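You operate a simulated robot arm through the tools that you are given. There is no shell and no other tool. Be economical: measure what you need, move in short steps, check, and stop when the job is done.

You are at the controls of a simulated two-armed robot. One attempt, no reset.

## Task
Hold the yellow case on the top shelf of the blue cart steady with one hand and flip the yellow case zip the other way with the other.

The check looks at the end state, three seconds after you hand in, the way a careful person would. Anything else that was tipped, shoved, dropped, spilled or broken makes it a failure.

## Robot
Two 6-joint arms with two-finger parallel grippers on one trunk, on a base that drives. Base frame: it is fixed to the floor where the robot stands at the start and does not move with it; the origin is under the middle of the robot, x ahead of it, y to its left, z up; the surface under the hand at the start is at about z = 0.78. Lengths are in m, angles in degrees, forces in N, time in s.
The left shoulder is at the start at [0.06, 0.187, 1.122], the right one opposite. With the tool pointing down near the work surface each hand reaches from about 0.2 to 0.62 m from the robot's upright axis, wherever it stands, measured 20 degrees to its own side. Places, roughly: yellow case zip [0.5, -0.1, 0.8]. Payload 1.57 kg a hand.
Tool frame (each hand has its own): the origin (TCP) lies between the finger pads and is the grasp point; the fingertips stand 0.03 m ahead of it; z points along the fingers, y is the line along which they close. The gripper opens to 0.11 m. The fingers are 0.024 m wide and 0.012 m thick; the gripper's body (0.048 by 0.112 m) begins 0.078 m behind the TCP.
Orientation is that of the tool frame in the base frame, as a unit quaternion [x, y, z, w]. With the fingers straight down and closing along the base's y, the tool's x points along the base's -x, its y along +y and its z along -z.

## Interface
- The arms move only by the tool nudge_tool. It takes "left_steps", "right_steps" or both (then of equal length, played together; a hand with none holds still); each is a list of rows, each an object of numbers (a shift or turn left out is 0, a gripper value left out holds the last): "tx", "ty", "tz": the shift along the tool's x, y, z in m; "ax", "ay", "az": the turn, a rotation vector about the tool's x, y, z in degrees. In form: [{"tx": .., "ty": .., "tz": .., "ax": .., "ay": .., "az": ..}, ...]. A call has 1 to 8 rows; each row shifts and turns the commanded pose from where the row before left it, along the tool's axes as they then stand. "left_hand" and "right_hand" are, for a hand that has rows, the gripper command, from -1 (fully open) to 1 (shut), values between in proportion, set as the call begins (left out, the last holds). Rows are played at 5 a second. More than 0.05 m and 8.6 degrees between two rows, or a gripper value outside its range, and nothing of the call is played. A pose out of reach is approached as far as the arm can. The call stops where the force on the tool passes 40 N (or 10 N more than at its start, if that is more) or the arm is blocked; 0.2 s more then pass. Each finger travels about 0.153 m/s and halts on what it meets, pressing with about 39 N; the grip force reading is that of the motor and also rises with nothing between the fingers. The clock runs only during rows and for 0.2 s after the last one: add rows that do not move to give the fingers time. It gives the time, the measured TCP pose, the force on the tool (base axes), the opening and the grip force at its end, in the units of the frame above (readings bear some noise), with the torque about the TCP (base axes, N m) and any sound that the robot's microphone picked up, and new pictures: "views" is both (left out), scene, wrist or none (wrist: the cameras of the hands that moved).
- Cameras (640 x 400 px; columns grow to the right, rows downward): "scene" is now at [0.0124, -0.0157, 1.6595]; the picture's right is [-0.20, -0.98, 0.00], its down [-0.78, 0.16, -0.60] and it looks along [0.59, -0.12, -0.80] (base axes); focal length 293 px, centre (320, 200). "left" rides on the left gripper at [0.07, -0.016, -0.141] in its tool frame; the picture's right is [0.23, 0.97, 0.00], its down [-0.86, 0.20, -0.48] and it looks along [-0.47, 0.11, 0.88] (tool axes); focal length 222 px, centre (320, 200). "right" rides on the right gripper at [0.07, 0.016, -0.141] in its tool frame; the picture's right is [-0.23, 0.97, 0.00], its down [-0.86, -0.20, -0.48] and it looks along [-0.47, -0.11, 0.88] (tool axes); focal length 222 px, centre (320, 200). There is no depth. A picture from a camera that has moved, and an enlarged one, comes with that camera's place and axes in the base frame and with its lens.
- move_column(by): slides the trunk up (or, below 0, down) by that many m; the arms and the scene camera ride with it, the base frame stays. It gives what a move gives, with no picture.
- base_move(legs): drives the robot by 1 to 6 legs, each [ahead, left, turn to the left] in m, m and degrees, along the robot's own axes; the way and the turn of a leg run together, so that a leg with both is an arc; at most 1.5 m and 180 degrees a leg. The arms and the cameras ride along, it lands a little off, and it stops where it bumps. It gives what a move gives, and a new picture of the scene camera.
- pan_tilt(pan, tilt): turns the head with the scene camera to pan (to the left, within 86 degrees either way) and tilt (down, from -29 to 69), counted from straight ahead of the robot. It gives what a move gives, and a new picture of the scene camera.
- enlarge(camera, box): a new picture of the part [left, top, right, bottom] of that camera's present view, enlarged. The clock stands still meanwhile.
- hand_in(): hands the job in; it is judged then, once.

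Go step by step. Nothing tells you exact positions but the pictures and the camera data: compare them with the known pose of the tool, close in by small moves and look again before you grip or let go. The budget is 120 turns and 260 pictures, counting those below and the enlarged ones. Unless the task says otherwise, let go and move clear before handing in, and close with one line.

The tools are called after "Request:" by a JSON object that holds its "op" and its "data". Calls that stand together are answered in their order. nudge_tool: Moves the arms, as the interface text tells. Its arguments: {"type":"object","properties":{"left_steps":{"type":"array","items":{"type":"object","properties":{"tx":{"type":"number"},"ty":{"type":"number"},"tz":{"type":"number"},"ax":{"type":"number"},"ay":{"type":"number"},"az":{"type":"number"}}}},"left_hand":{"type":"number"},"right_steps":{"type":"array","items":{"type":"object","properties":{"tx":{"type":"number"},"ty":{"type":"number"},"tz":{"type":"number"},"ax":{"type":"number"},"ay":{"type":"number"},"az":{"type":"number"}}}},"right_hand":{"type":"number"},"views":{"type":"string","enum":["both","scene","wrist","none"]}},"required":[]} The other tools are called the same way: move_column (by) slides the trunk up or down; base_move (legs) drives the base; pan_tilt (pan, tilt) turns the head that bears the scene camera; enlarge (camera, box) takes an enlarged picture of a part of a camera's view; hand_in () hands the job in.

At the start:

```text
time_s: 0.0
left_position: [0.5004, 0.1584, 1.1074]
left_orientation: [0.0, 1.0, 0.0, 0.0]
left_wrist_force: [-0.2, -0.2, -0.2]
left_moment: [0.02, 0.0, -0.02]
left_finger_gap: 0.1101
left_gripper_force: 0.0
right_position: [0.5028, -0.2414, 1.1918]
right_orientation: [0.0, 1.0, -0.001, 0.0]
right_wrist_force: [-1.0, 0.4, 0.0]
right_moment: [0.0, -0.01, -0.01]
right_finger_gap: 0.1099
right_gripper_force: 0.0
trunk travel left (down, up): [-0.75, 0.24]
robot x, y, heading: [-0.0006, 0.0025, -0.3]
head pan, tilt: [-11.4, 52.9]
```

scene: 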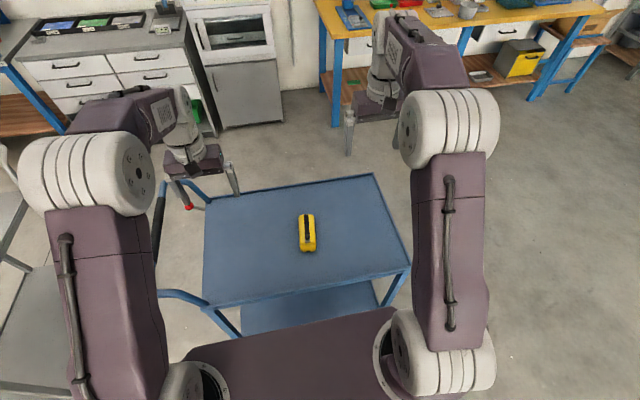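
right: 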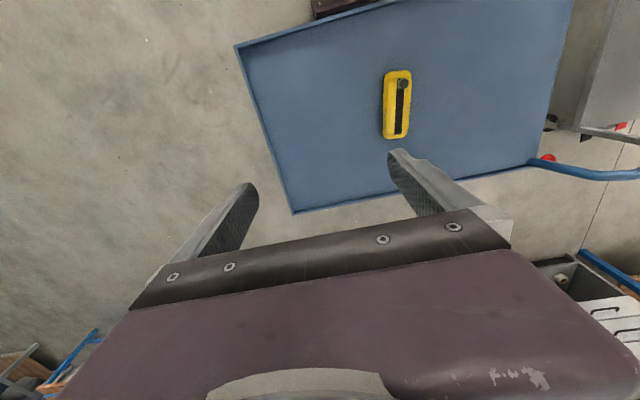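
left: 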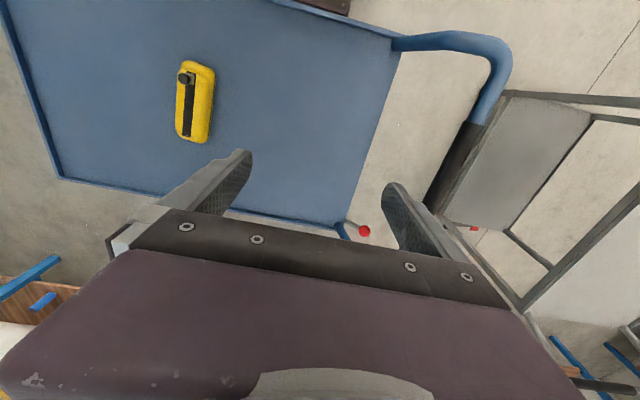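

I see a yellow case on the blue cart with a dark slot and a round slider/knob at its near or far end. I'll enlarge to see it before moving.

Request:
{"op": "enlarge", "data": {"camera": "right", "box": [360, 50, 440, 150]}}

Request:
{"op": "enlarge", "data": {"camera": "scene", "box": [270, 195, 350, 265]}}

Request:
{"op": "enlarge", "data": {"camera": "left", "box": [150, 50, 240, 150]}}

```text
4.00 times, centred on (400, 100) of right
camera zoom: at [0.4334, -0.2249, 1.3332], right [0.23, 0.97, 0.0], down [0.86, -0.2, 0.48], along [0.47, -0.11, -0.88], focal length 888 px, centre (0, 600)
```

zoom: 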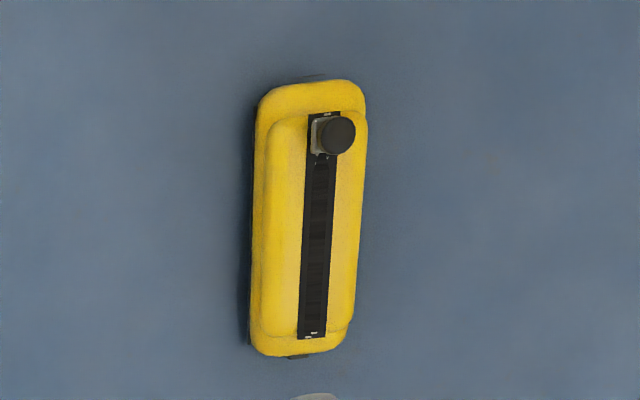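

```text
5.71 times, centred on (310, 230) of scene
camera zoom: at [0.0124, -0.0157, 1.6595], right [-0.2, -0.98, 0.0], down [-0.78, 0.16, -0.6], along [0.59, -0.12, -0.8], focal length 1675 px, centre (377, 29)
```

zoom: 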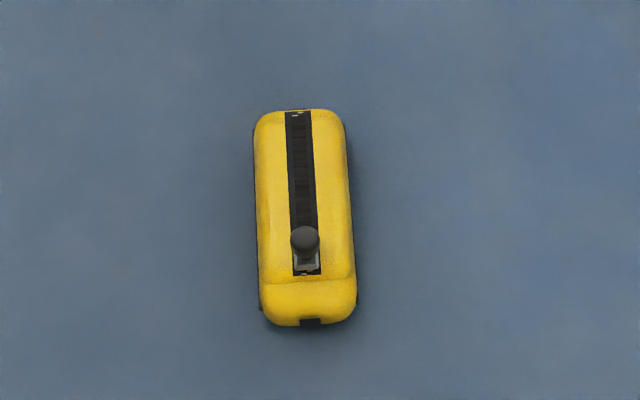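

```text
4.00 times, centred on (195, 100) of left
camera zoom: at [0.431, 0.142, 1.2478], right [-0.23, 0.97, 0.0], down [0.86, 0.2, 0.48], along [0.47, 0.11, -0.88], focal length 888 px, centre (820, 600)
```

zoom: 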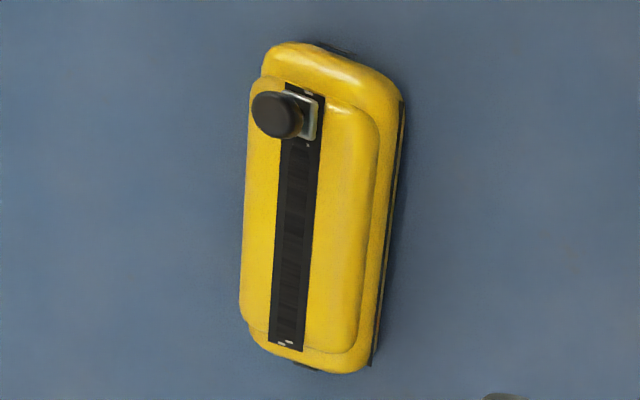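

The slider knob sits at the near end of the tape at about [0.478, -0.068, 0.845]. The tape runs to about [0.58, -0.082], and the case spans x 0.455–0.60. I'll hold the far end of the case with the left hand and push the knob away with the closed right fingers. First I'm shifting the base right so the left arm faces the case.

Request:
{"op": "base_move", "data": {"legs": [[0, -0.18, 0]]}}

```text
time_s: 1.5
left_position: [0.5008, -0.023, 1.1063]
left_orientation: [0.0, 1.0, 0.0, 0.001]
left_wrist_force: [-0.1, 0.9, -0.2]
left_moment: [-0.03, -0.02, -0.01]
left_finger_gap: 0.1102
left_gripper_force: 0.0
right_position: [0.5046, -0.4227, 1.1916]
right_orientation: [0.0, 1.0, -0.001, 0.0]
right_wrist_force: [0.7, 0.5, 0.4]
right_moment: [0.0, -0.03, 0.02]
right_finger_gap: 0.1101
right_gripper_force: 0.0
trunk travel left (down, up): [-0.75, 0.24]
robot x, y, heading: [0.0004, -0.1854, 0.1]
head pan, tilt: [-11.4, 52.9]
camera scene: at [0.0124, -0.1966, 1.6595], right [-0.2, -0.98, 0.0], down [-0.78, 0.16, -0.6], along [0.59, -0.12, -0.8], focal length 293 px, centre (320, 200)
```

scene: 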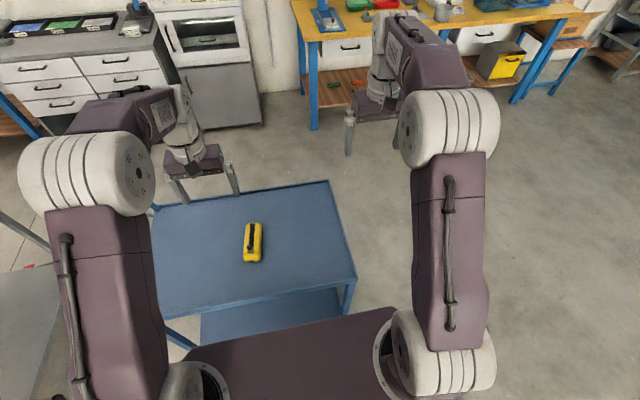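

Next I'm bringing the left hand above the far half of the case, turned by about -7°.

Request:
{"op": "nudge_tool", "data": {"left_steps": [{"tx": -0.016, "ty": -0.014, "tz": 0.035}, {"tx": -0.016, "ty": -0.014, "tz": 0.035}, {"tx": -0.016, "ty": -0.014, "tz": 0.035}, {"tx": -0.016, "ty": -0.014, "tz": 0.035}, {"az": 7}, {}], "left_hand": -1}}

```text
time_s: 2.9
left_position: [0.5644, -0.0807, 0.9671]
left_orientation: [0.061, 0.998, 0.0, 0.001]
left_wrist_force: [-0.2, 0.0, -0.4]
left_moment: [-0.01, 0.02, 0.0]
left_finger_gap: 0.1098
left_gripper_force: 0.0
right_position: [0.5035, -0.4256, 1.192]
right_orientation: [-0.001, 1.0, 0.0, 0.0]
right_wrist_force: [0.5, 0.6, 0.1]
right_moment: [0.03, 0.0, 0.0]
right_finger_gap: 0.1102
right_gripper_force: 0.0
trunk travel left (down, up): [-0.75, 0.24]
robot x, y, heading: [0.001, -0.1863, 0.0]
head pan, tilt: [-11.4, 52.9]
camera scene: at [0.012, -0.1998, 1.6595], right [-0.2, -0.98, 0.0], down [-0.78, 0.16, -0.6], along [0.59, -0.12, -0.8], focal length 293 px, centre (320, 200)
camera left: at [0.4929, -0.0899, 1.1073], right [-0.11, 0.99, 0.0], down [0.87, 0.09, 0.48], along [0.48, 0.05, -0.88], focal length 222 px, centre (320, 200)
```

scene: 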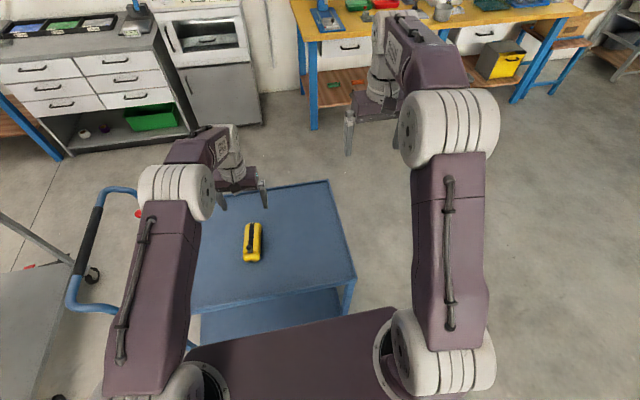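
left: 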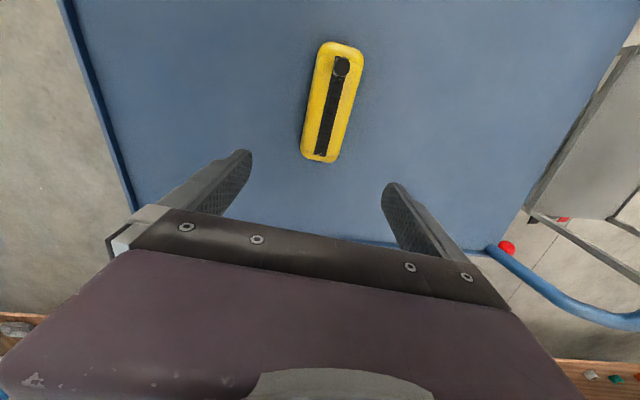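

The left camera confirms the case position and a heading of about -6.5°. I'm leaning the left hand away (body toward +x) to leave room for the right hand, then checking reach.

Request:
{"op": "nudge_tool", "data": {"left_steps": [{"tx": -0.012, "tz": 0.03}, {"ay": 6}, {"ay": 6}, {"ay": 6}, {}], "views": "both"}}

```text
time_s: 4.1
left_position: [0.5147, -0.0716, 0.9472]
left_orientation: [0.06, 0.986, 0.009, -0.157]
left_wrist_force: [0.4, 0.3, -0.1]
left_moment: [0.02, -0.02, 0.0]
left_finger_gap: 0.11
left_gripper_force: 0.1
left hand out of reach, approached as far as the arm can: row 2, 3, 4
right_position: [0.503, -0.4253, 1.1907]
right_orientation: [0.0, 1.0, 0.0, 0.0]
right_wrist_force: [0.1, -0.2, -1.0]
right_moment: [-0.01, -0.01, -0.01]
right_finger_gap: 0.1099
right_gripper_force: 0.1
trunk travel left (down, up): [-0.75, 0.24]
robot x, y, heading: [-0.0056, -0.1865, -0.1]
head pan, tilt: [-11.4, 52.9]
camera scene: at [0.0128, -0.1995, 1.6595], right [-0.2, -0.98, 0.0], down [-0.78, 0.16, -0.6], along [0.59, -0.12, -0.8], focal length 293 px, centre (320, 200)
camera left: at [0.4899, -0.0853, 1.1025], right [-0.1, 0.99, 0.07], down [0.98, 0.08, 0.19], along [0.18, 0.09, -0.98], focal length 222 px, centre (320, 200)
```

scene: 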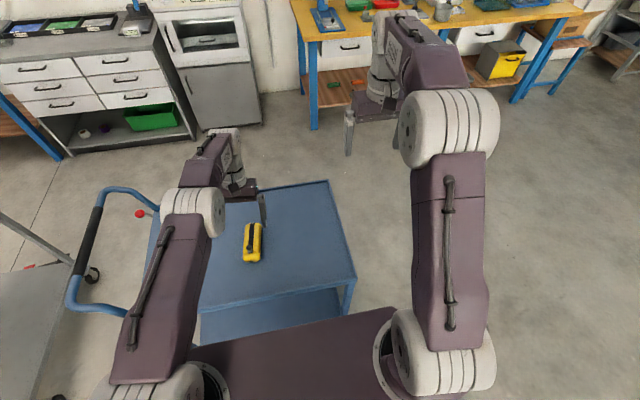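
left: 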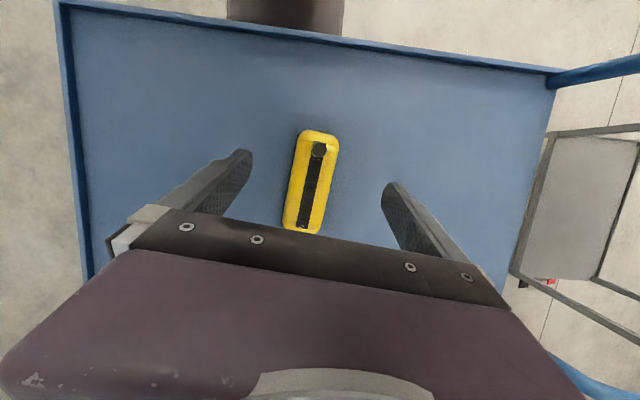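

The lean is out of reach, so I'm undoing it. I'll use a vertical left hand and have the right hand lean back and to the right instead.

Request:
{"op": "nudge_tool", "data": {"left_steps": [{"ay": -6}, {"ay": -6}, {"ay": -6}, {}], "views": "none"}}

```text
time_s: 5.1
left_position: [0.5124, -0.0712, 0.9484]
left_orientation: [0.061, 0.998, 0.0, 0.001]
left_wrist_force: [0.4, -0.9, 0.8]
left_moment: [0.01, 0.0, -0.02]
left_finger_gap: 0.1101
left_gripper_force: 0.1
right_position: [0.5033, -0.426, 1.1903]
right_orientation: [0.0, 1.0, 0.0, 0.0]
right_wrist_force: [-1.1, -0.9, 0.4]
right_moment: [-0.01, 0.0, 0.02]
right_finger_gap: 0.1102
right_gripper_force: 0.1
trunk travel left (down, up): [-0.75, 0.24]
robot x, y, heading: [-0.0038, -0.1863, -0.0]
head pan, tilt: [-11.4, 52.9]
```

Request:
{"op": "nudge_tool", "data": {"left_steps": [{"tx": -0.03}, {"tx": -0.03}, {"tz": 0.03}, {"tz": 0.025}, {}], "views": "wrist"}}

```text
time_s: 6.3
left_position: [0.5716, -0.0798, 0.8904]
left_orientation: [0.061, 0.998, 0.0, 0.0]
left_wrist_force: [0.0, 0.7, 0.1]
left_moment: [-0.02, 0.0, -0.01]
left_finger_gap: 0.1099
left_gripper_force: 0.1
right_position: [0.5033, -0.4252, 1.192]
right_orientation: [0.0, 1.0, 0.0, -0.001]
right_wrist_force: [-0.2, -0.4, -1.3]
right_moment: [0.03, 0.01, 0.0]
right_finger_gap: 0.1099
right_gripper_force: 0.0
trunk travel left (down, up): [-0.75, 0.24]
robot x, y, heading: [-0.0022, -0.1852, -0.0]
head pan, tilt: [-11.4, 52.9]
camera left: at [0.5017, -0.0883, 1.0313], right [-0.11, 0.99, 0.0], down [0.87, 0.09, 0.48], along [0.48, 0.05, -0.88], focal length 222 px, centre (320, 200)
```

left: 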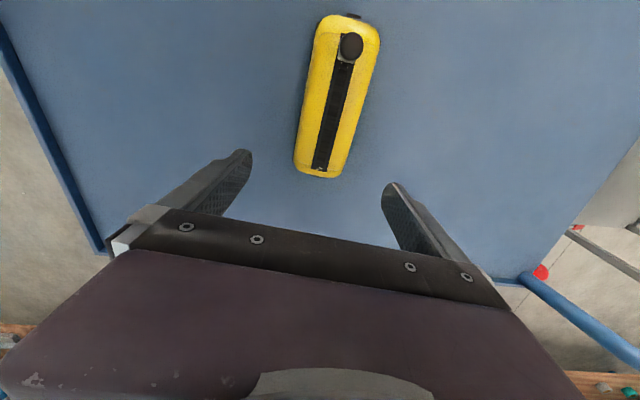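

Request:
{"op": "nudge_tool", "data": {"left_steps": [{"tz": 0.02}, {"tz": 0.02}, {"tz": 0.015}, {"tz": 0.01}, {}], "views": "both"}}

```text
time_s: 7.5
left_position: [0.5737, -0.0782, 0.8273]
left_orientation: [0.061, 0.998, 0.0, 0.0]
left_wrist_force: [0.2, 0.5, 0.3]
left_moment: [-0.01, 0.01, -0.01]
left_finger_gap: 0.1098
left_gripper_force: 0.0
right_position: [0.5039, -0.4252, 1.191]
right_orientation: [0.0, 1.0, 0.0, 0.0]
right_wrist_force: [0.1, 0.5, -0.1]
right_moment: [-0.01, 0.01, -0.02]
right_finger_gap: 0.11
right_gripper_force: 0.1
trunk travel left (down, up): [-0.75, 0.24]
robot x, y, heading: [0.002, -0.1839, 0.1]
head pan, tilt: [-11.4, 52.9]
camera scene: at [0.0122, -0.1996, 1.6595], right [-0.2, -0.98, 0.0], down [-0.78, 0.16, -0.6], along [0.59, -0.12, -0.8], focal length 293 px, centre (320, 200)
camera left: at [0.5023, -0.0867, 0.9675], right [-0.11, 0.99, 0.0], down [0.87, 0.09, 0.48], along [0.48, 0.05, -0.88], focal length 222 px, centre (320, 200)
```

scene: 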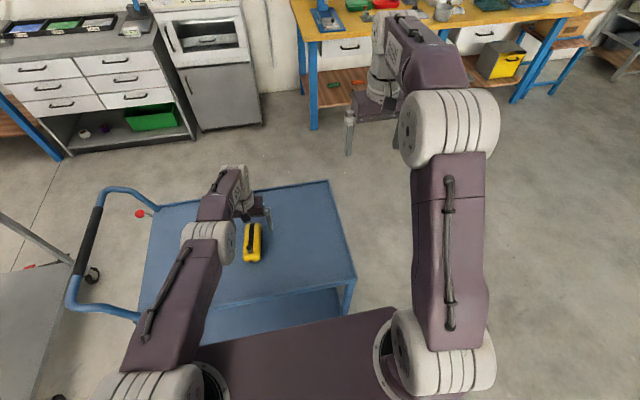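
left: 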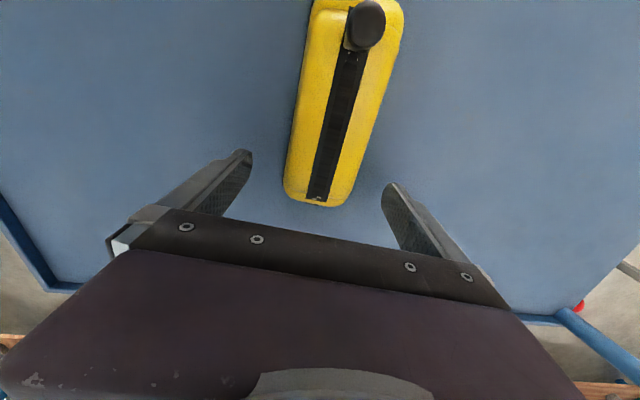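

The left fingers straddle the far end of the case. I'm closing to hold it.

Request:
{"op": "nudge_tool", "data": {"left_steps": [{}, {}, {}, {}], "left_hand": 1, "views": "wrist"}}

```text
time_s: 8.5
left_position: [0.5723, -0.0777, 0.8269]
left_orientation: [0.061, 0.998, 0.0, 0.0]
left_wrist_force: [0.7, 0.0, -1.2]
left_moment: [-0.02, 0.0, 0.01]
left_finger_gap: 0.055
left_gripper_force: 39.0
right_position: [0.504, -0.4255, 1.191]
right_orientation: [0.0, 1.0, 0.0, 0.0]
right_wrist_force: [0.5, 0.2, 0.3]
right_moment: [0.01, 0.04, -0.01]
right_finger_gap: 0.11
right_gripper_force: 0.0
trunk travel left (down, up): [-0.75, 0.24]
robot x, y, heading: [0.0007, -0.1874, -0.0]
head pan, tilt: [-11.4, 52.9]
camera left: at [0.5025, -0.0868, 0.9676], right [-0.11, 0.99, 0.0], down [0.87, 0.09, 0.48], along [0.48, 0.05, -0.88], focal length 222 px, centre (320, 200)
```

left: 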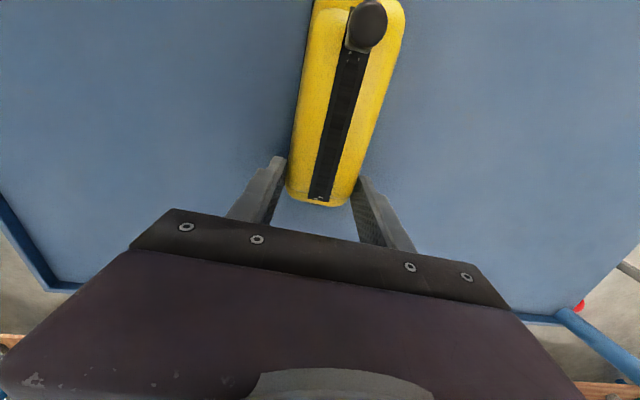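

The case is held firmly (gap 0.055). Now I'm closing the right hand and leaning it (body back and to the right) while it is still high and clear.

Request:
{"op": "nudge_tool", "data": {"right_steps": [{"ax": -7}, {"ax": -7}, {"ax": -7}, {"ax": -7}, {"ax": -7}, {"ay": -7}, {"ay": -7}, {"ay": -7}], "right_hand": 1, "views": "none"}}

Request:
{"op": "nudge_tool", "data": {"right_steps": [{"ay": -7}, {"ay": -7}, {"az": -7}, {"az": -7}, {"az": -6}, {}], "views": "both"}}

```text
time_s: 10.3
left_position: [0.5732, -0.0778, 0.827]
left_orientation: [0.06, 0.998, 0.0, 0.001]
left_wrist_force: [0.3, -0.7, 0.9]
left_moment: [0.03, -0.08, -0.02]
left_finger_gap: 0.0551
left_gripper_force: 38.8
right_position: [0.5033, -0.4252, 1.1904]
right_orientation: [0.055, 0.937, 0.296, 0.175]
right_wrist_force: [0.5, -0.4, 0.1]
right_moment: [0.0, 0.0, 0.01]
right_finger_gap: 0.0
right_gripper_force: 21.2
trunk travel left (down, up): [-0.75, 0.24]
robot x, y, heading: [0.0014, -0.1862, 0.0]
head pan, tilt: [-11.4, 52.9]
```

```text
time_s: 11.7
left_position: [0.5733, -0.0768, 0.8276]
left_orientation: [0.061, 0.998, 0.001, 0.0]
left_wrist_force: [0.1, -0.8, -0.2]
left_moment: [0.02, 0.02, 0.0]
left_finger_gap: 0.0547
left_gripper_force: 39.2
right_position: [0.5035, -0.4262, 1.1908]
right_orientation: [-0.07, 0.911, 0.233, 0.333]
right_wrist_force: [1.1, 0.0, 0.0]
right_moment: [0.0, -0.02, -0.04]
right_finger_gap: 0.0001
right_gripper_force: 21.2
trunk travel left (down, up): [-0.75, 0.24]
robot x, y, heading: [-0.0008, -0.1839, -0.1]
head pan, tilt: [-11.4, 52.9]
camera scene: at [0.0124, -0.1996, 1.6595], right [-0.2, -0.98, 0.0], down [-0.78, 0.16, -0.6], along [0.59, -0.12, -0.8], focal length 293 px, centre (320, 200)
camera right: at [0.3639, -0.4753, 1.2479], right [-0.1, 0.85, 0.51], down [0.44, -0.42, 0.79], along [0.89, 0.3, -0.33], focal length 222 px, centre (320, 200)
```

scene: 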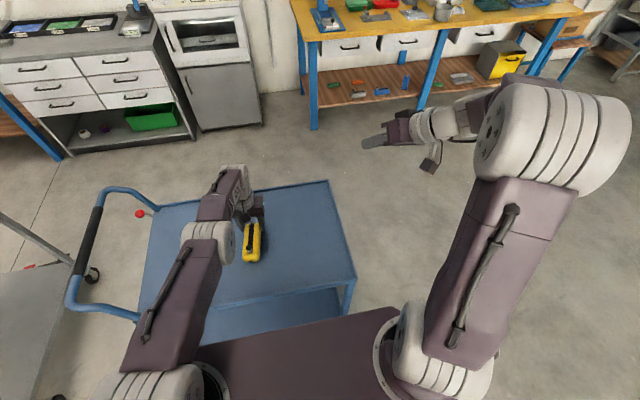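
right: 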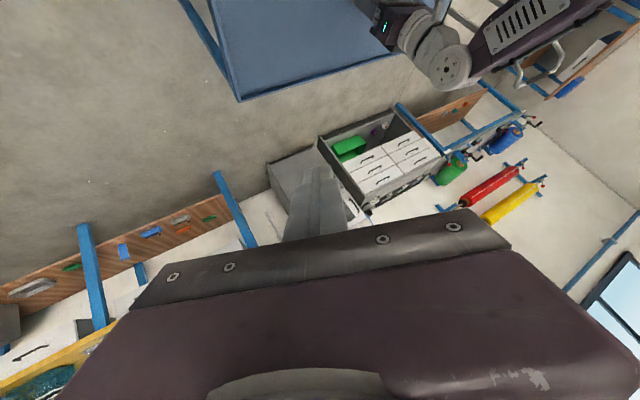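

The right hand is oriented, pointing along about (0.57, 0.47, -0.67). I'm moving it down and left to a standoff on the right of the case at about (0.43, -0.20, 0.98), then looking again.

Request:
{"op": "nudge_tool", "data": {"right_steps": [{"tx": 0.0282, "ty": 0.02, "tz": 0.0294}, {"tx": 0.0282, "ty": 0.02, "tz": 0.0294}, {"tx": 0.0282, "ty": 0.02, "tz": 0.0294}, {"tx": 0.0282, "ty": 0.02, "tz": 0.0294}, {"tx": 0.0282, "ty": 0.02, "tz": 0.0294}, {"tx": 0.0282, "ty": 0.02, "tz": 0.0294}, {"tx": 0.0282, "ty": 0.02, "tz": 0.0294}, {}], "views": "both"}}

```text
time_s: 13.5
left_position: [0.5737, -0.0783, 0.8272]
left_orientation: [0.061, 0.998, 0.0, -0.001]
left_wrist_force: [-0.5, 0.4, -0.7]
left_moment: [-0.01, -0.01, -0.04]
left_finger_gap: 0.0551
left_gripper_force: 38.9
right_position: [0.4284, -0.2023, 0.9803]
right_orientation: [-0.068, 0.911, 0.232, 0.333]
right_wrist_force: [0.3, 0.4, -0.8]
right_moment: [-0.02, 0.01, 0.0]
right_finger_gap: 0.0
right_gripper_force: 20.7
trunk travel left (down, up): [-0.75, 0.24]
robot x, y, heading: [0.0014, -0.1828, -0.2]
head pan, tilt: [-11.4, 52.9]
camera scene: at [0.0123, -0.2003, 1.6595], right [-0.2, -0.98, 0.0], down [-0.78, 0.16, -0.6], along [0.59, -0.12, -0.8], focal length 293 px, centre (320, 200)
camera right: at [0.289, -0.2504, 1.0378], right [-0.1, 0.85, 0.51], down [0.44, -0.43, 0.79], along [0.89, 0.3, -0.33], focal length 222 px, centre (320, 200)
```

scene: 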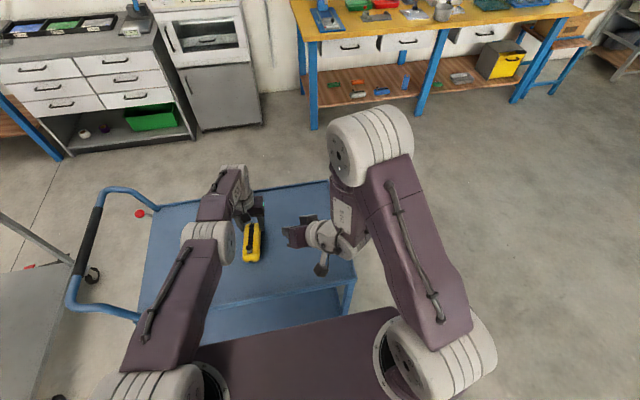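
right: 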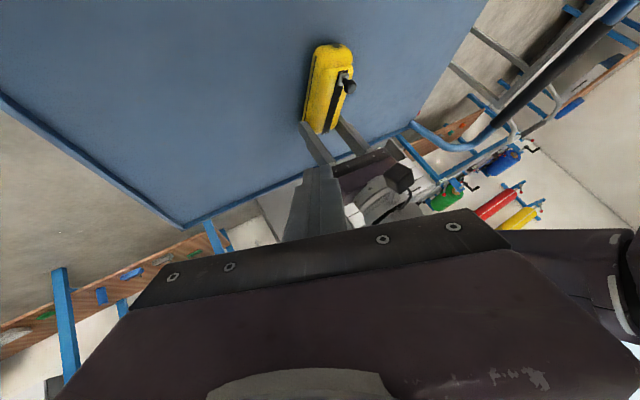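

Request:
{"op": "enlarge", "data": {"camera": "right", "box": [270, 30, 450, 230]}}

Request:
{"op": "enlarge", "data": {"camera": "scene", "box": [180, 150, 360, 290]}}

```text
2.00 times, centred on (360, 130) of right
camera zoom: at [0.289, -0.2504, 1.0378], right [-0.1, 0.85, 0.51], down [0.44, -0.43, 0.79], along [0.89, 0.3, -0.33], focal length 444 px, centre (240, 340)
```

zoom: 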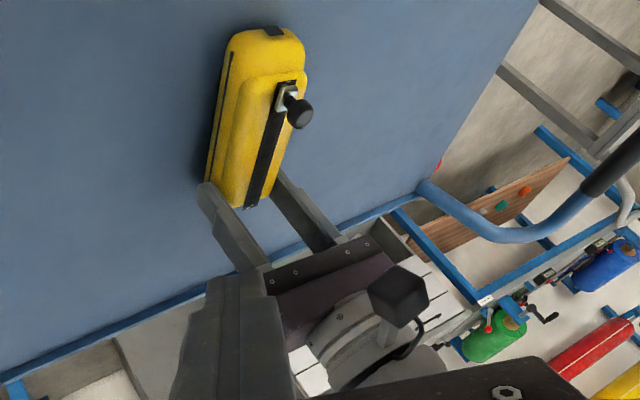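

```text
2.86 times, centred on (270, 220) of scene
camera zoom: at [0.0123, -0.2003, 1.6595], right [-0.2, -0.98, 0.0], down [-0.78, 0.16, -0.6], along [0.59, -0.12, -0.8], focal length 837 px, centre (463, 143)
```

zoom: 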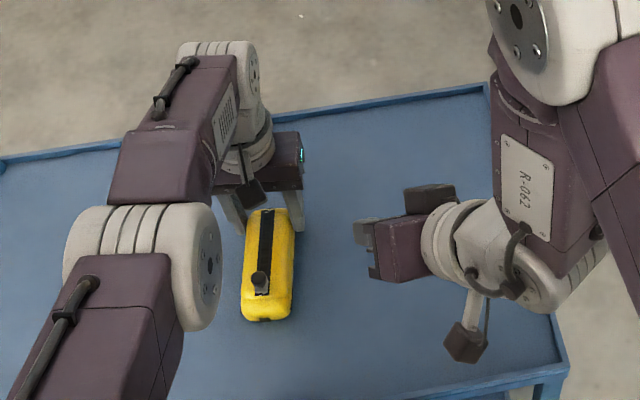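

The left camera housing sits in front of the left hand at about z 0.967, so I'm tilting the right hand flatter and rolling it to pass underneath. Then I'll check.

Request:
{"op": "nudge_tool", "data": {"right_steps": [{"az": -6}, {"az": -6}, {"ay": -7}, {}], "views": "none"}}

```text
time_s: 14.5
left_position: [0.5735, -0.0785, 0.8268]
left_orientation: [0.061, 0.998, 0.0, 0.001]
left_wrist_force: [0.8, 0.0, 0.5]
left_moment: [0.04, 0.02, 0.01]
left_finger_gap: 0.0552
left_gripper_force: 39.4
right_position: [0.4299, -0.2011, 0.9799]
right_orientation: [-0.152, 0.876, 0.206, 0.409]
right_wrist_force: [0.5, -0.1, 0.1]
right_moment: [-0.01, -0.01, -0.02]
right_finger_gap: 0.0
right_gripper_force: 21.3
trunk travel left (down, up): [-0.75, 0.24]
robot x, y, heading: [-0.0003, -0.1806, -0.4]
head pan, tilt: [-11.4, 52.9]
```

Request:
{"op": "nudge_tool", "data": {"right_steps": [{"tx": 0.0195, "ty": 0.0226, "tz": 0.0239}, {"tx": 0.0195, "ty": 0.0226, "tz": 0.0239}, {"tx": 0.0195, "ty": 0.0226, "tz": 0.0239}, {"tx": 0.0195, "ty": 0.0226, "tz": 0.0239}, {}], "views": "both"}}

Request:
{"op": "enlarge", "data": {"camera": "scene", "box": [190, 170, 330, 290]}}

Request:
{"op": "enlarge", "data": {"camera": "left", "box": [240, 0, 440, 140]}}

```text
time_s: 15.7
left_position: [0.5738, -0.0783, 0.826]
left_orientation: [0.061, 0.998, -0.001, 0.001]
left_wrist_force: [0.2, -1.1, -0.9]
left_moment: [-0.03, -0.01, 0.02]
left_finger_gap: 0.0553
left_gripper_force: 38.9
right_position: [0.4494, -0.1679, 0.8873]
right_orientation: [-0.156, 0.875, 0.214, 0.405]
right_wrist_force: [-0.1, -0.4, -0.5]
right_moment: [0.02, -0.03, 0.02]
right_finger_gap: 0.0
right_gripper_force: 21.4
right hand out of reach, approached as far as the arm can: row 1, 2, 3, 4
trunk travel left (down, up): [-0.75, 0.24]
robot x, y, heading: [0.0009, -0.1808, -0.1]
head pan, tilt: [-11.4, 52.9]
camera scene: at [0.0124, -0.1995, 1.6595], right [-0.2, -0.98, 0.0], down [-0.78, 0.16, -0.6], along [0.59, -0.12, -0.8], focal length 293 px, centre (320, 200)
camera right: at [0.3062, -0.2316, 0.9198], right [-0.29, 0.86, 0.42], down [0.31, -0.33, 0.89], along [0.9, 0.39, -0.17], focal length 222 px, centre (320, 200)
```

scene: 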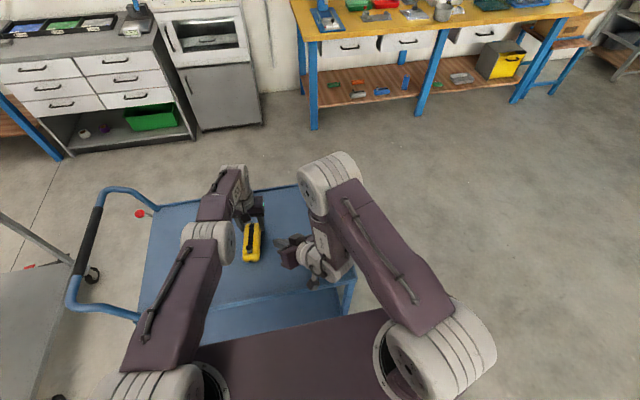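
right: 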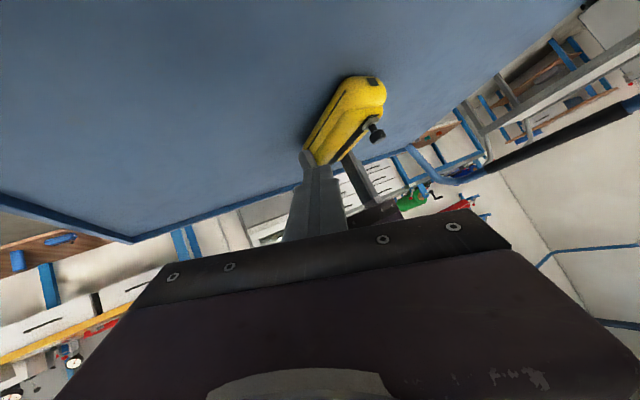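

```text
3.33 times, centred on (260, 230) of scene
camera zoom: at [0.0124, -0.1995, 1.6595], right [-0.2, -0.98, 0.0], down [-0.78, 0.16, -0.6], along [0.59, -0.12, -0.8], focal length 977 px, centre (520, 100)
```

zoom: 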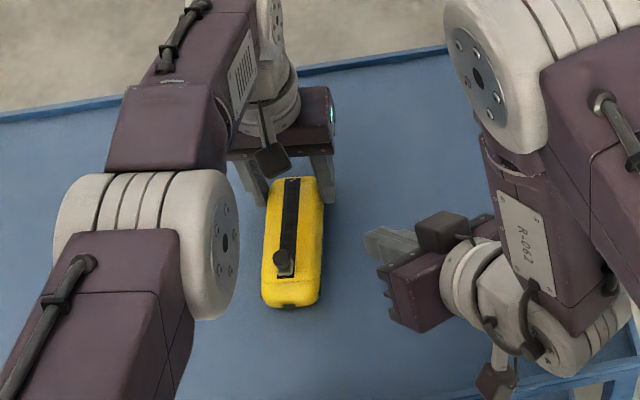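

```text
2.86 times, centred on (340, 70) of left
camera zoom: at [0.5025, -0.0867, 0.9676], right [-0.11, 0.99, 0.0], down [0.87, 0.09, 0.48], along [0.48, 0.05, -0.88], focal length 635 px, centre (263, 571)
```

zoom: 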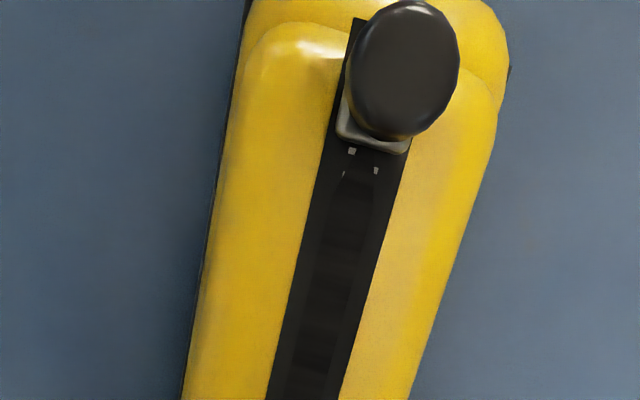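

The heavy lean is out of reach this close in. I'll push in two phases: a moderate lean for the first part, then a heavier lean farther out. I'm re-orienting now.

Request:
{"op": "nudge_tool", "data": {"right_steps": [{"tz": -0.02}, {"ay": 7.4}, {"ay": 7.3}, {"ay": 7.3}, {"az": 7.5}, {"az": 7.5}, {}], "views": "none"}}

```text
time_s: 17.3
left_position: [0.574, -0.0794, 0.8262]
left_orientation: [0.06, 0.998, 0.0, 0.0]
left_wrist_force: [-0.8, 0.5, 0.2]
left_moment: [-0.05, 0.01, -0.01]
left_finger_gap: 0.0549
left_gripper_force: 39.4
right_position: [0.4353, -0.1783, 0.9003]
right_orientation: [-0.063, 0.954, 0.203, 0.209]
right_wrist_force: [0.6, -0.1, 0.8]
right_moment: [0.01, -0.02, 0.03]
right_finger_gap: 0.0
right_gripper_force: 21.4
trunk travel left (down, up): [-0.75, 0.24]
robot x, y, heading: [-0.0001, -0.1826, 0.1]
head pan, tilt: [-11.4, 52.9]
```

Request:
{"op": "nudge_tool", "data": {"right_steps": [{"tx": 0.0029, "ty": 0.028, "tz": 0.0169}, {"tx": 0.0029, "ty": 0.028, "tz": 0.0169}, {"tx": 0.0029, "ty": 0.028, "tz": 0.0169}, {}], "views": "both"}}

Request:
{"op": "enlarge", "data": {"camera": "scene", "box": [190, 170, 330, 290]}}

Request:
{"op": "enlarge", "data": {"camera": "left", "box": [240, 0, 440, 140]}}

```text
time_s: 18.3
left_position: [0.5737, -0.0782, 0.8282]
left_orientation: [0.061, 0.998, -0.001, 0.0]
left_wrist_force: [0.1, 0.3, -0.7]
left_moment: [-0.01, -0.08, 0.03]
left_finger_gap: 0.0551
left_gripper_force: 38.6
right_position: [0.4288, -0.0797, 0.8848]
right_orientation: [-0.063, 0.955, 0.203, 0.209]
right_wrist_force: [-0.5, 0.1, -0.5]
right_moment: [-0.05, 0.0, 0.0]
right_finger_gap: 0.0
right_gripper_force: 21.1
trunk travel left (down, up): [-0.75, 0.24]
robot x, y, heading: [-0.0033, -0.1832, -0.1]
head pan, tilt: [-11.4, 52.9]
camera scene: at [0.0125, -0.1999, 1.6595], right [-0.2, -0.98, 0.0], down [-0.78, 0.16, -0.6], along [0.59, -0.12, -0.8], focal length 293 px, centre (320, 200)
camera right: at [0.3096, -0.1255, 0.9784], right [0.0, 0.89, 0.45], down [0.64, -0.35, 0.69], along [0.77, 0.28, -0.57], focal length 222 px, centre (320, 200)
```

scene: 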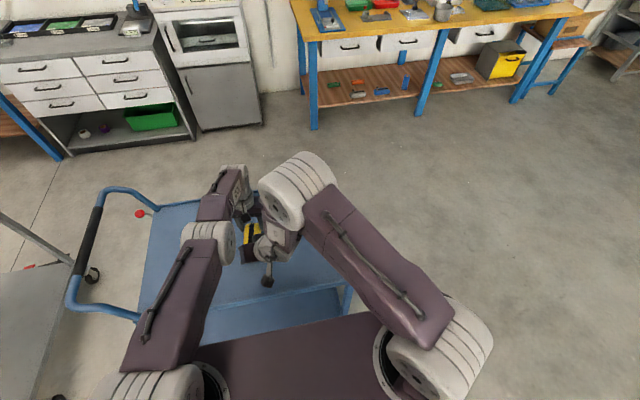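
right: 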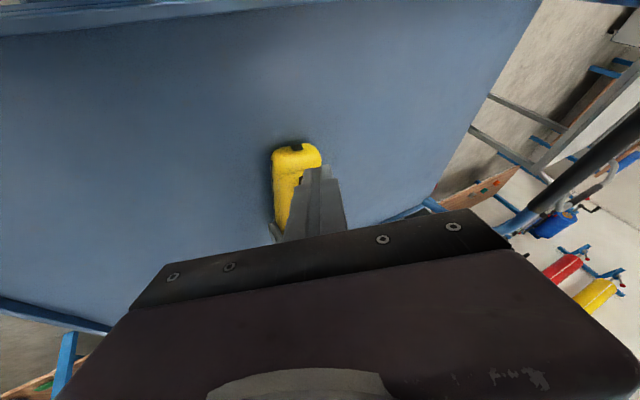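

```text
3.33 times, centred on (260, 230) of scene
camera zoom: at [0.0125, -0.1999, 1.6595], right [-0.2, -0.98, 0.0], down [-0.78, 0.16, -0.6], along [0.59, -0.12, -0.8], focal length 977 px, centre (520, 100)
```

zoom: 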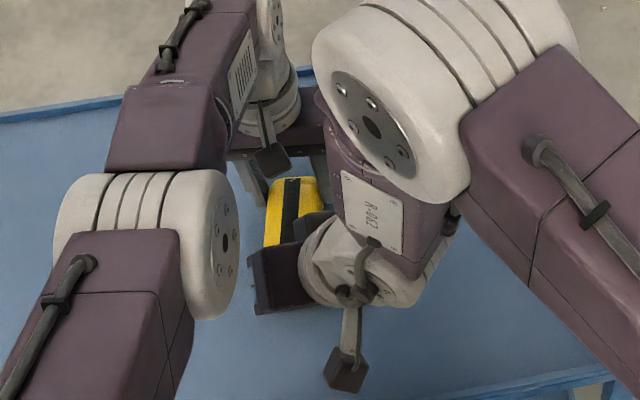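

```text
2.86 times, centred on (340, 70) of left
camera zoom: at [0.5026, -0.0869, 0.9676], right [-0.11, 0.99, 0.0], down [0.87, 0.09, 0.48], along [0.48, 0.05, -0.88], focal length 635 px, centre (263, 571)
```

zoom: 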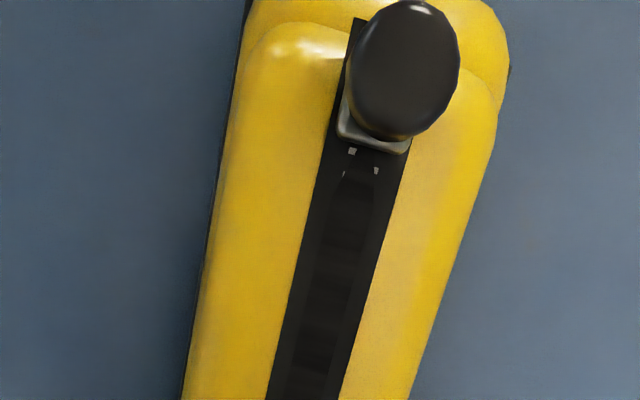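

The tip is behind the knob. I'm lowering to knob height and then advancing toward contact.

Request:
{"op": "nudge_tool", "data": {"right_steps": [{"tx": 0.0093, "ty": -0.0079, "tz": 0.0182}, {"tx": -0.0089, "ty": -0.0031, "tz": 0.0032}, {}], "views": "none"}}

Request:
{"op": "enlarge", "data": {"camera": "left", "box": [240, 0, 440, 140]}}

Request:
{"op": "enlarge", "data": {"camera": "right", "box": [220, 100, 400, 250]}}

```text
time_s: 19.1
left_position: [0.574, -0.0778, 0.8251]
left_orientation: [0.061, 0.998, 0.0, 0.001]
left_wrist_force: [0.4, 0.0, 0.4]
left_moment: [0.01, 0.02, 0.02]
left_finger_gap: 0.055
left_gripper_force: 38.8
right_position: [0.4396, -0.0817, 0.8624]
right_orientation: [-0.063, 0.954, 0.203, 0.21]
right_wrist_force: [0.3, -0.2, 0.4]
right_moment: [-0.01, 0.02, 0.05]
right_finger_gap: 0.0001
right_gripper_force: 21.3
trunk travel left (down, up): [-0.75, 0.24]
robot x, y, heading: [-0.0005, -0.1844, 0.1]
head pan, tilt: [-11.4, 52.9]
```

```text
2.86 times, centred on (340, 70) of left
camera zoom: at [0.5025, -0.0866, 0.9676], right [-0.11, 0.99, 0.0], down [0.87, 0.09, 0.48], along [0.48, 0.05, -0.88], focal length 635 px, centre (263, 571)
```

zoom: 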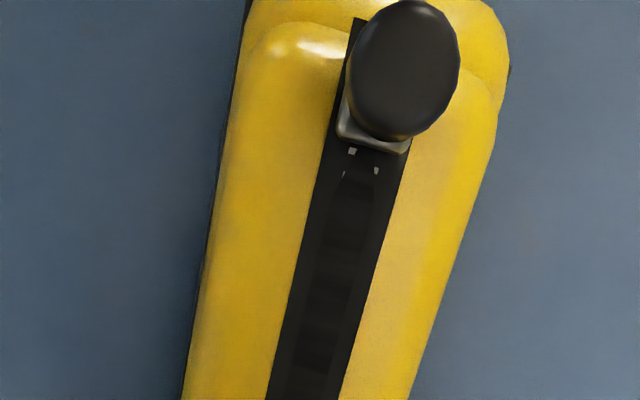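

```text
2.67 times, centred on (310, 175) of right
camera zoom: at [0.3196, -0.1266, 0.9575], right [0.0, 0.89, 0.45], down [0.64, -0.35, 0.69], along [0.77, 0.28, -0.57], focal length 592 px, centre (347, 267)
```

zoom: 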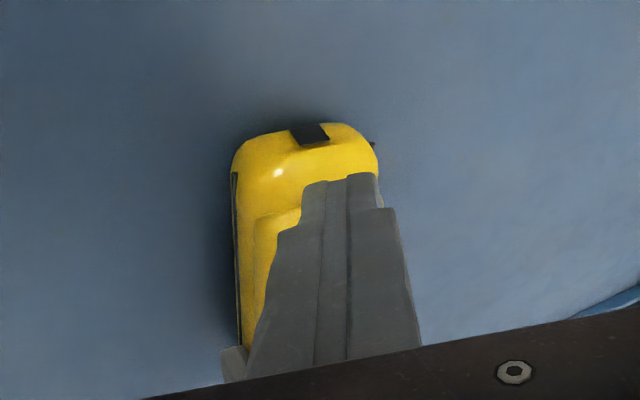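

Request:
{"op": "nudge_tool", "data": {"right_steps": [{"tx": -0.0071, "ty": -0.0025, "tz": 0.0026}, {"tx": -0.0071, "ty": -0.0025, "tz": 0.0026}, {}], "views": "none"}}

Request:
{"op": "enlarge", "data": {"camera": "left", "box": [240, 0, 440, 140]}}

```text
time_s: 19.9
left_position: [0.5742, -0.079, 0.8268]
left_orientation: [0.061, 0.998, 0.0, 0.002]
left_wrist_force: [1.0, -0.1, 0.5]
left_moment: [-0.01, 0.03, 0.01]
left_finger_gap: 0.055
left_gripper_force: 38.9
right_position: [0.4561, -0.0829, 0.8643]
right_orientation: [-0.065, 0.954, 0.203, 0.209]
right_wrist_force: [-0.4, 0.6, 0.1]
right_moment: [0.0, 0.01, 0.02]
right_finger_gap: 0.0002
right_gripper_force: 21.3
trunk travel left (down, up): [-0.75, 0.24]
robot x, y, heading: [0.0025, -0.1839, -0.3]
head pan, tilt: [-11.4, 52.9]
```

```text
2.86 times, centred on (340, 70) of left
camera zoom: at [0.5026, -0.0866, 0.9676], right [-0.11, 0.99, 0.0], down [0.87, 0.09, 0.48], along [0.48, 0.05, -0.88], focal length 635 px, centre (263, 571)
```

zoom: 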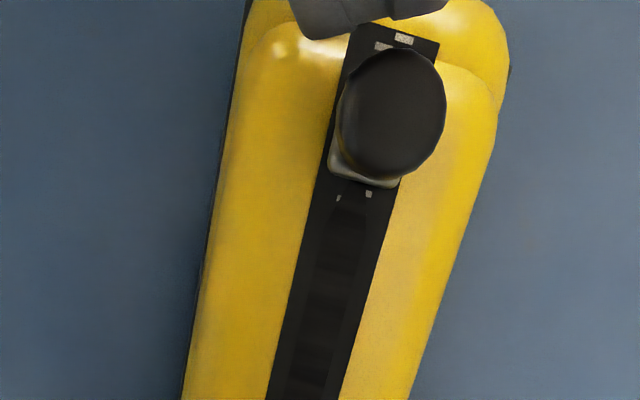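

The knob moves easily with the finger. I'm continuing in small steps.

Request:
{"op": "nudge_tool", "data": {"right_steps": [{"tx": -0.0067, "ty": -0.0023, "tz": 0.0024}, {"tx": -0.0067, "ty": -0.0023, "tz": 0.0024}, {"tx": -0.0067, "ty": -0.0023, "tz": 0.0024}, {"tx": -0.0067, "ty": -0.0023, "tz": 0.0024}, {}], "views": "both"}}

Request:
{"op": "enlarge", "data": {"camera": "left", "box": [240, 0, 440, 140]}}

Request:
{"op": "enlarge", "data": {"camera": "scene", "box": [190, 150, 330, 290]}}

```text
time_s: 21.1
left_position: [0.5735, -0.0795, 0.826]
left_orientation: [0.061, 0.998, 0.0, 0.0]
left_wrist_force: [0.5, 0.0, -0.1]
left_moment: [0.0, -0.06, 0.0]
left_finger_gap: 0.0552
left_gripper_force: 39.5
right_position: [0.487, -0.0882, 0.8626]
right_orientation: [-0.064, 0.955, 0.202, 0.209]
right_wrist_force: [0.0, 0.1, 0.6]
right_moment: [0.0, 0.0, 0.0]
right_finger_gap: 0.0
right_gripper_force: 21.4
trunk travel left (down, up): [-0.75, 0.24]
robot x, y, heading: [0.0013, -0.184, 0.1]
head pan, tilt: [-11.4, 52.9]
camera scene: at [0.0125, -0.1994, 1.6595], right [-0.2, -0.98, 0.0], down [-0.78, 0.16, -0.6], along [0.59, -0.12, -0.8], focal length 293 px, centre (320, 200)
camera right: at [0.3662, -0.1333, 0.9567], right [0.0, 0.89, 0.45], down [0.64, -0.35, 0.69], along [0.77, 0.28, -0.57], focal length 222 px, centre (320, 200)
```

scene: 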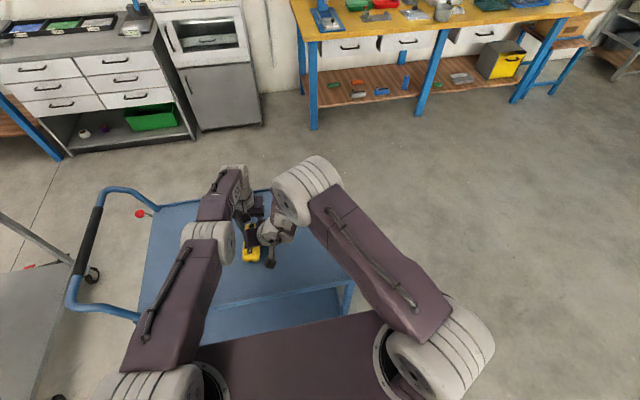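
right: 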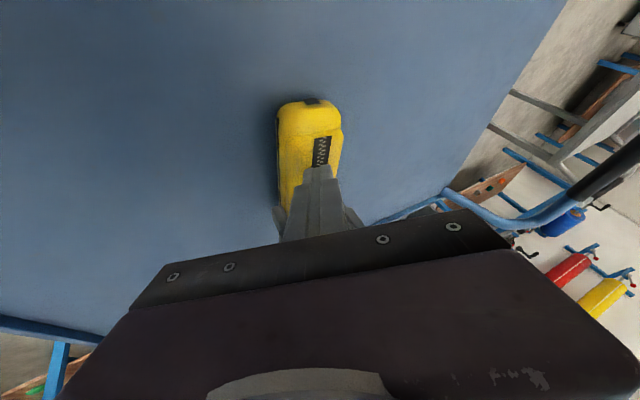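

```text
2.86 times, centred on (340, 70) of left
camera zoom: at [0.5025, -0.0867, 0.9676], right [-0.11, 0.99, 0.0], down [0.87, 0.09, 0.48], along [0.48, 0.05, -0.88], focal length 635 px, centre (263, 571)
```

zoom: 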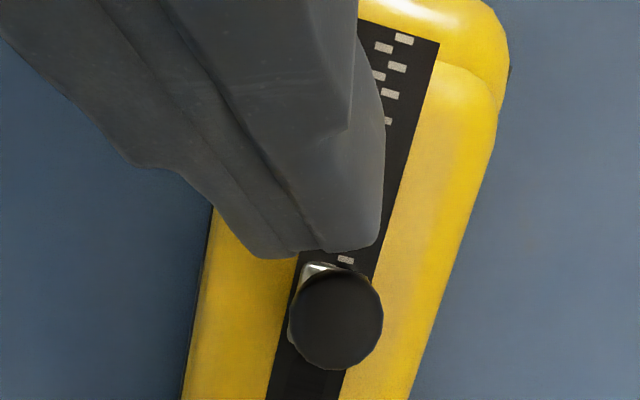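

```text
2.86 times, centred on (260, 220) of scene
camera zoom: at [0.0125, -0.1994, 1.6595], right [-0.2, -0.98, 0.0], down [-0.78, 0.16, -0.6], along [0.59, -0.12, -0.8], focal length 837 px, centre (491, 143)
```

zoom: 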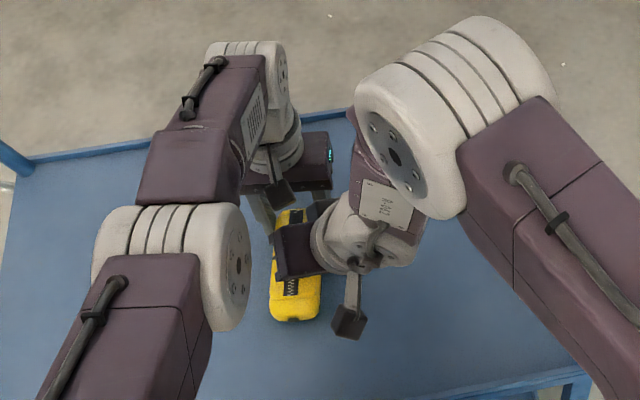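

The zip is opening and the knob is now at x≈0.516. I'm backing off slightly and leaning the right hand more, so its body passes under the left camera.

Request:
{"op": "nudge_tool", "data": {"right_steps": [{"tx": 0.0107, "ty": 0.0037, "tz": -0.0038}, {"ay": -7}, {"ay": -7}, {"ay": -7}, {"az": -6}, {"az": -6}, {}], "views": "none"}}

Request:
{"op": "enlarge", "data": {"camera": "left", "box": [200, 0, 440, 160]}}

Request:
{"op": "enlarge", "data": {"camera": "scene", "box": [190, 150, 330, 290]}}

```text
time_s: 22.7
left_position: [0.5734, -0.0779, 0.8267]
left_orientation: [0.062, 0.998, 0.0, -0.001]
left_wrist_force: [-0.7, 0.6, 0.3]
left_moment: [-0.01, -0.08, 0.02]
left_finger_gap: 0.055
left_gripper_force: 39.1
right_position: [0.5535, -0.1717, 0.8715]
right_orientation: [-0.123, 0.892, 0.174, 0.398]
right_wrist_force: [0.5, -0.7, 0.6]
right_moment: [-0.02, -0.01, -0.01]
right_finger_gap: 0.0
right_gripper_force: 21.1
right hand out of reach, approached as far as the arm can: row 2, 3, 4, 5, 6
trunk travel left (down, up): [-0.75, 0.24]
robot x, y, heading: [0.0005, -0.1815, -0.1]
head pan, tilt: [-11.4, 52.9]
```

```text
2.50 times, centred on (320, 80) of left
camera zoom: at [0.5025, -0.0869, 0.9676], right [-0.11, 0.99, 0.0], down [0.87, 0.09, 0.48], along [0.48, 0.05, -0.88], focal length 555 px, centre (320, 500)
```

zoom: 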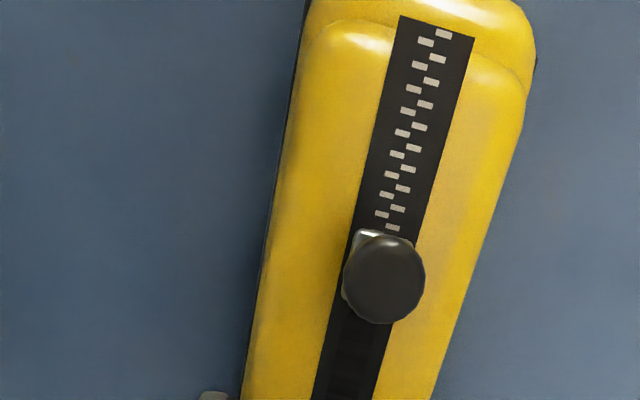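

```text
2.86 times, centred on (260, 220) of scene
camera zoom: at [0.0124, -0.1999, 1.6595], right [-0.2, -0.98, 0.0], down [-0.78, 0.16, -0.6], along [0.59, -0.12, -0.8], focal length 837 px, centre (491, 143)
```

zoom: 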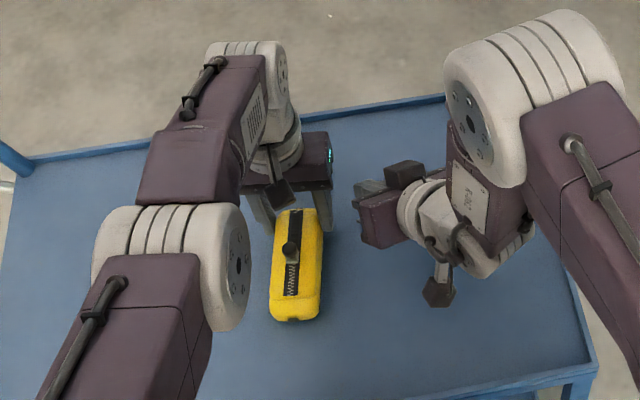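

The heavy lean isn't reachable, and the hand swung aside harmlessly with the knob now at mid-track. I'll back the right hand off, then re-grip with the left hand turned 180° so its camera housing is on the far side.

Request:
{"op": "nudge_tool", "data": {"right_steps": [{"tz": -0.04}, {"tz": -0.04}, {}], "views": "none"}}

Request:
{"op": "nudge_tool", "data": {"left_steps": [{}, {}, {}, {"tz": -0.03}, {"tz": -0.04}, {"tz": -0.04}, {"tz": -0.03}, {}], "left_hand": -1, "views": "both"}}

```text
time_s: 23.5
left_position: [0.574, -0.0772, 0.8259]
left_orientation: [0.061, 0.998, 0.0, 0.0]
left_wrist_force: [-0.8, 0.3, 1.0]
left_moment: [-0.02, -0.08, -0.01]
left_finger_gap: 0.0552
left_gripper_force: 39.1
right_position: [0.5005, -0.2031, 0.9226]
right_orientation: [-0.121, 0.892, 0.172, 0.399]
right_wrist_force: [0.1, 0.1, -0.4]
right_moment: [0.0, 0.02, 0.01]
right_finger_gap: 0.0
right_gripper_force: 21.6
trunk travel left (down, up): [-0.75, 0.24]
robot x, y, heading: [0.0015, -0.1864, -0.1]
head pan, tilt: [-11.4, 52.9]
```

```text
time_s: 25.3
left_position: [0.573, -0.0789, 0.9666]
left_orientation: [0.061, 0.998, 0.0, 0.0]
left_wrist_force: [0.9, -0.4, 0.3]
left_moment: [0.01, 0.04, 0.02]
left_finger_gap: 0.1098
left_gripper_force: 0.1
right_position: [0.5019, -0.2031, 0.9214]
right_orientation: [-0.121, 0.893, 0.172, 0.398]
right_wrist_force: [0.0, -0.2, 0.1]
right_moment: [0.03, 0.0, 0.0]
right_finger_gap: 0.0001
right_gripper_force: 21.2
trunk travel left (down, up): [-0.75, 0.24]
robot x, y, heading: [0.0006, -0.1822, 0.0]
head pan, tilt: [-11.4, 52.9]
camera scene: at [0.0127, -0.1994, 1.6595], right [-0.2, -0.98, 0.0], down [-0.78, 0.16, -0.6], along [0.59, -0.12, -0.8], focal length 293 px, centre (320, 200)
camera left: at [0.5023, -0.089, 1.1081], right [-0.11, 0.99, 0.0], down [0.87, 0.09, 0.48], along [0.48, 0.05, -0.88], focal length 222 px, centre (320, 200)
```

scene: 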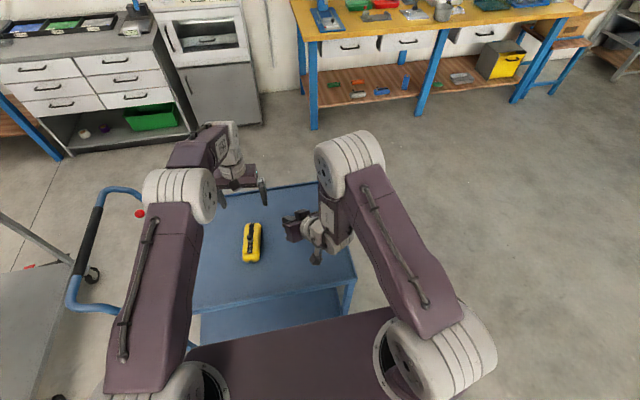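
left: 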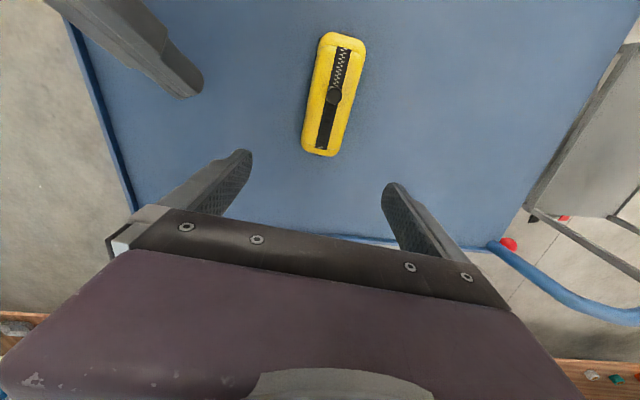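

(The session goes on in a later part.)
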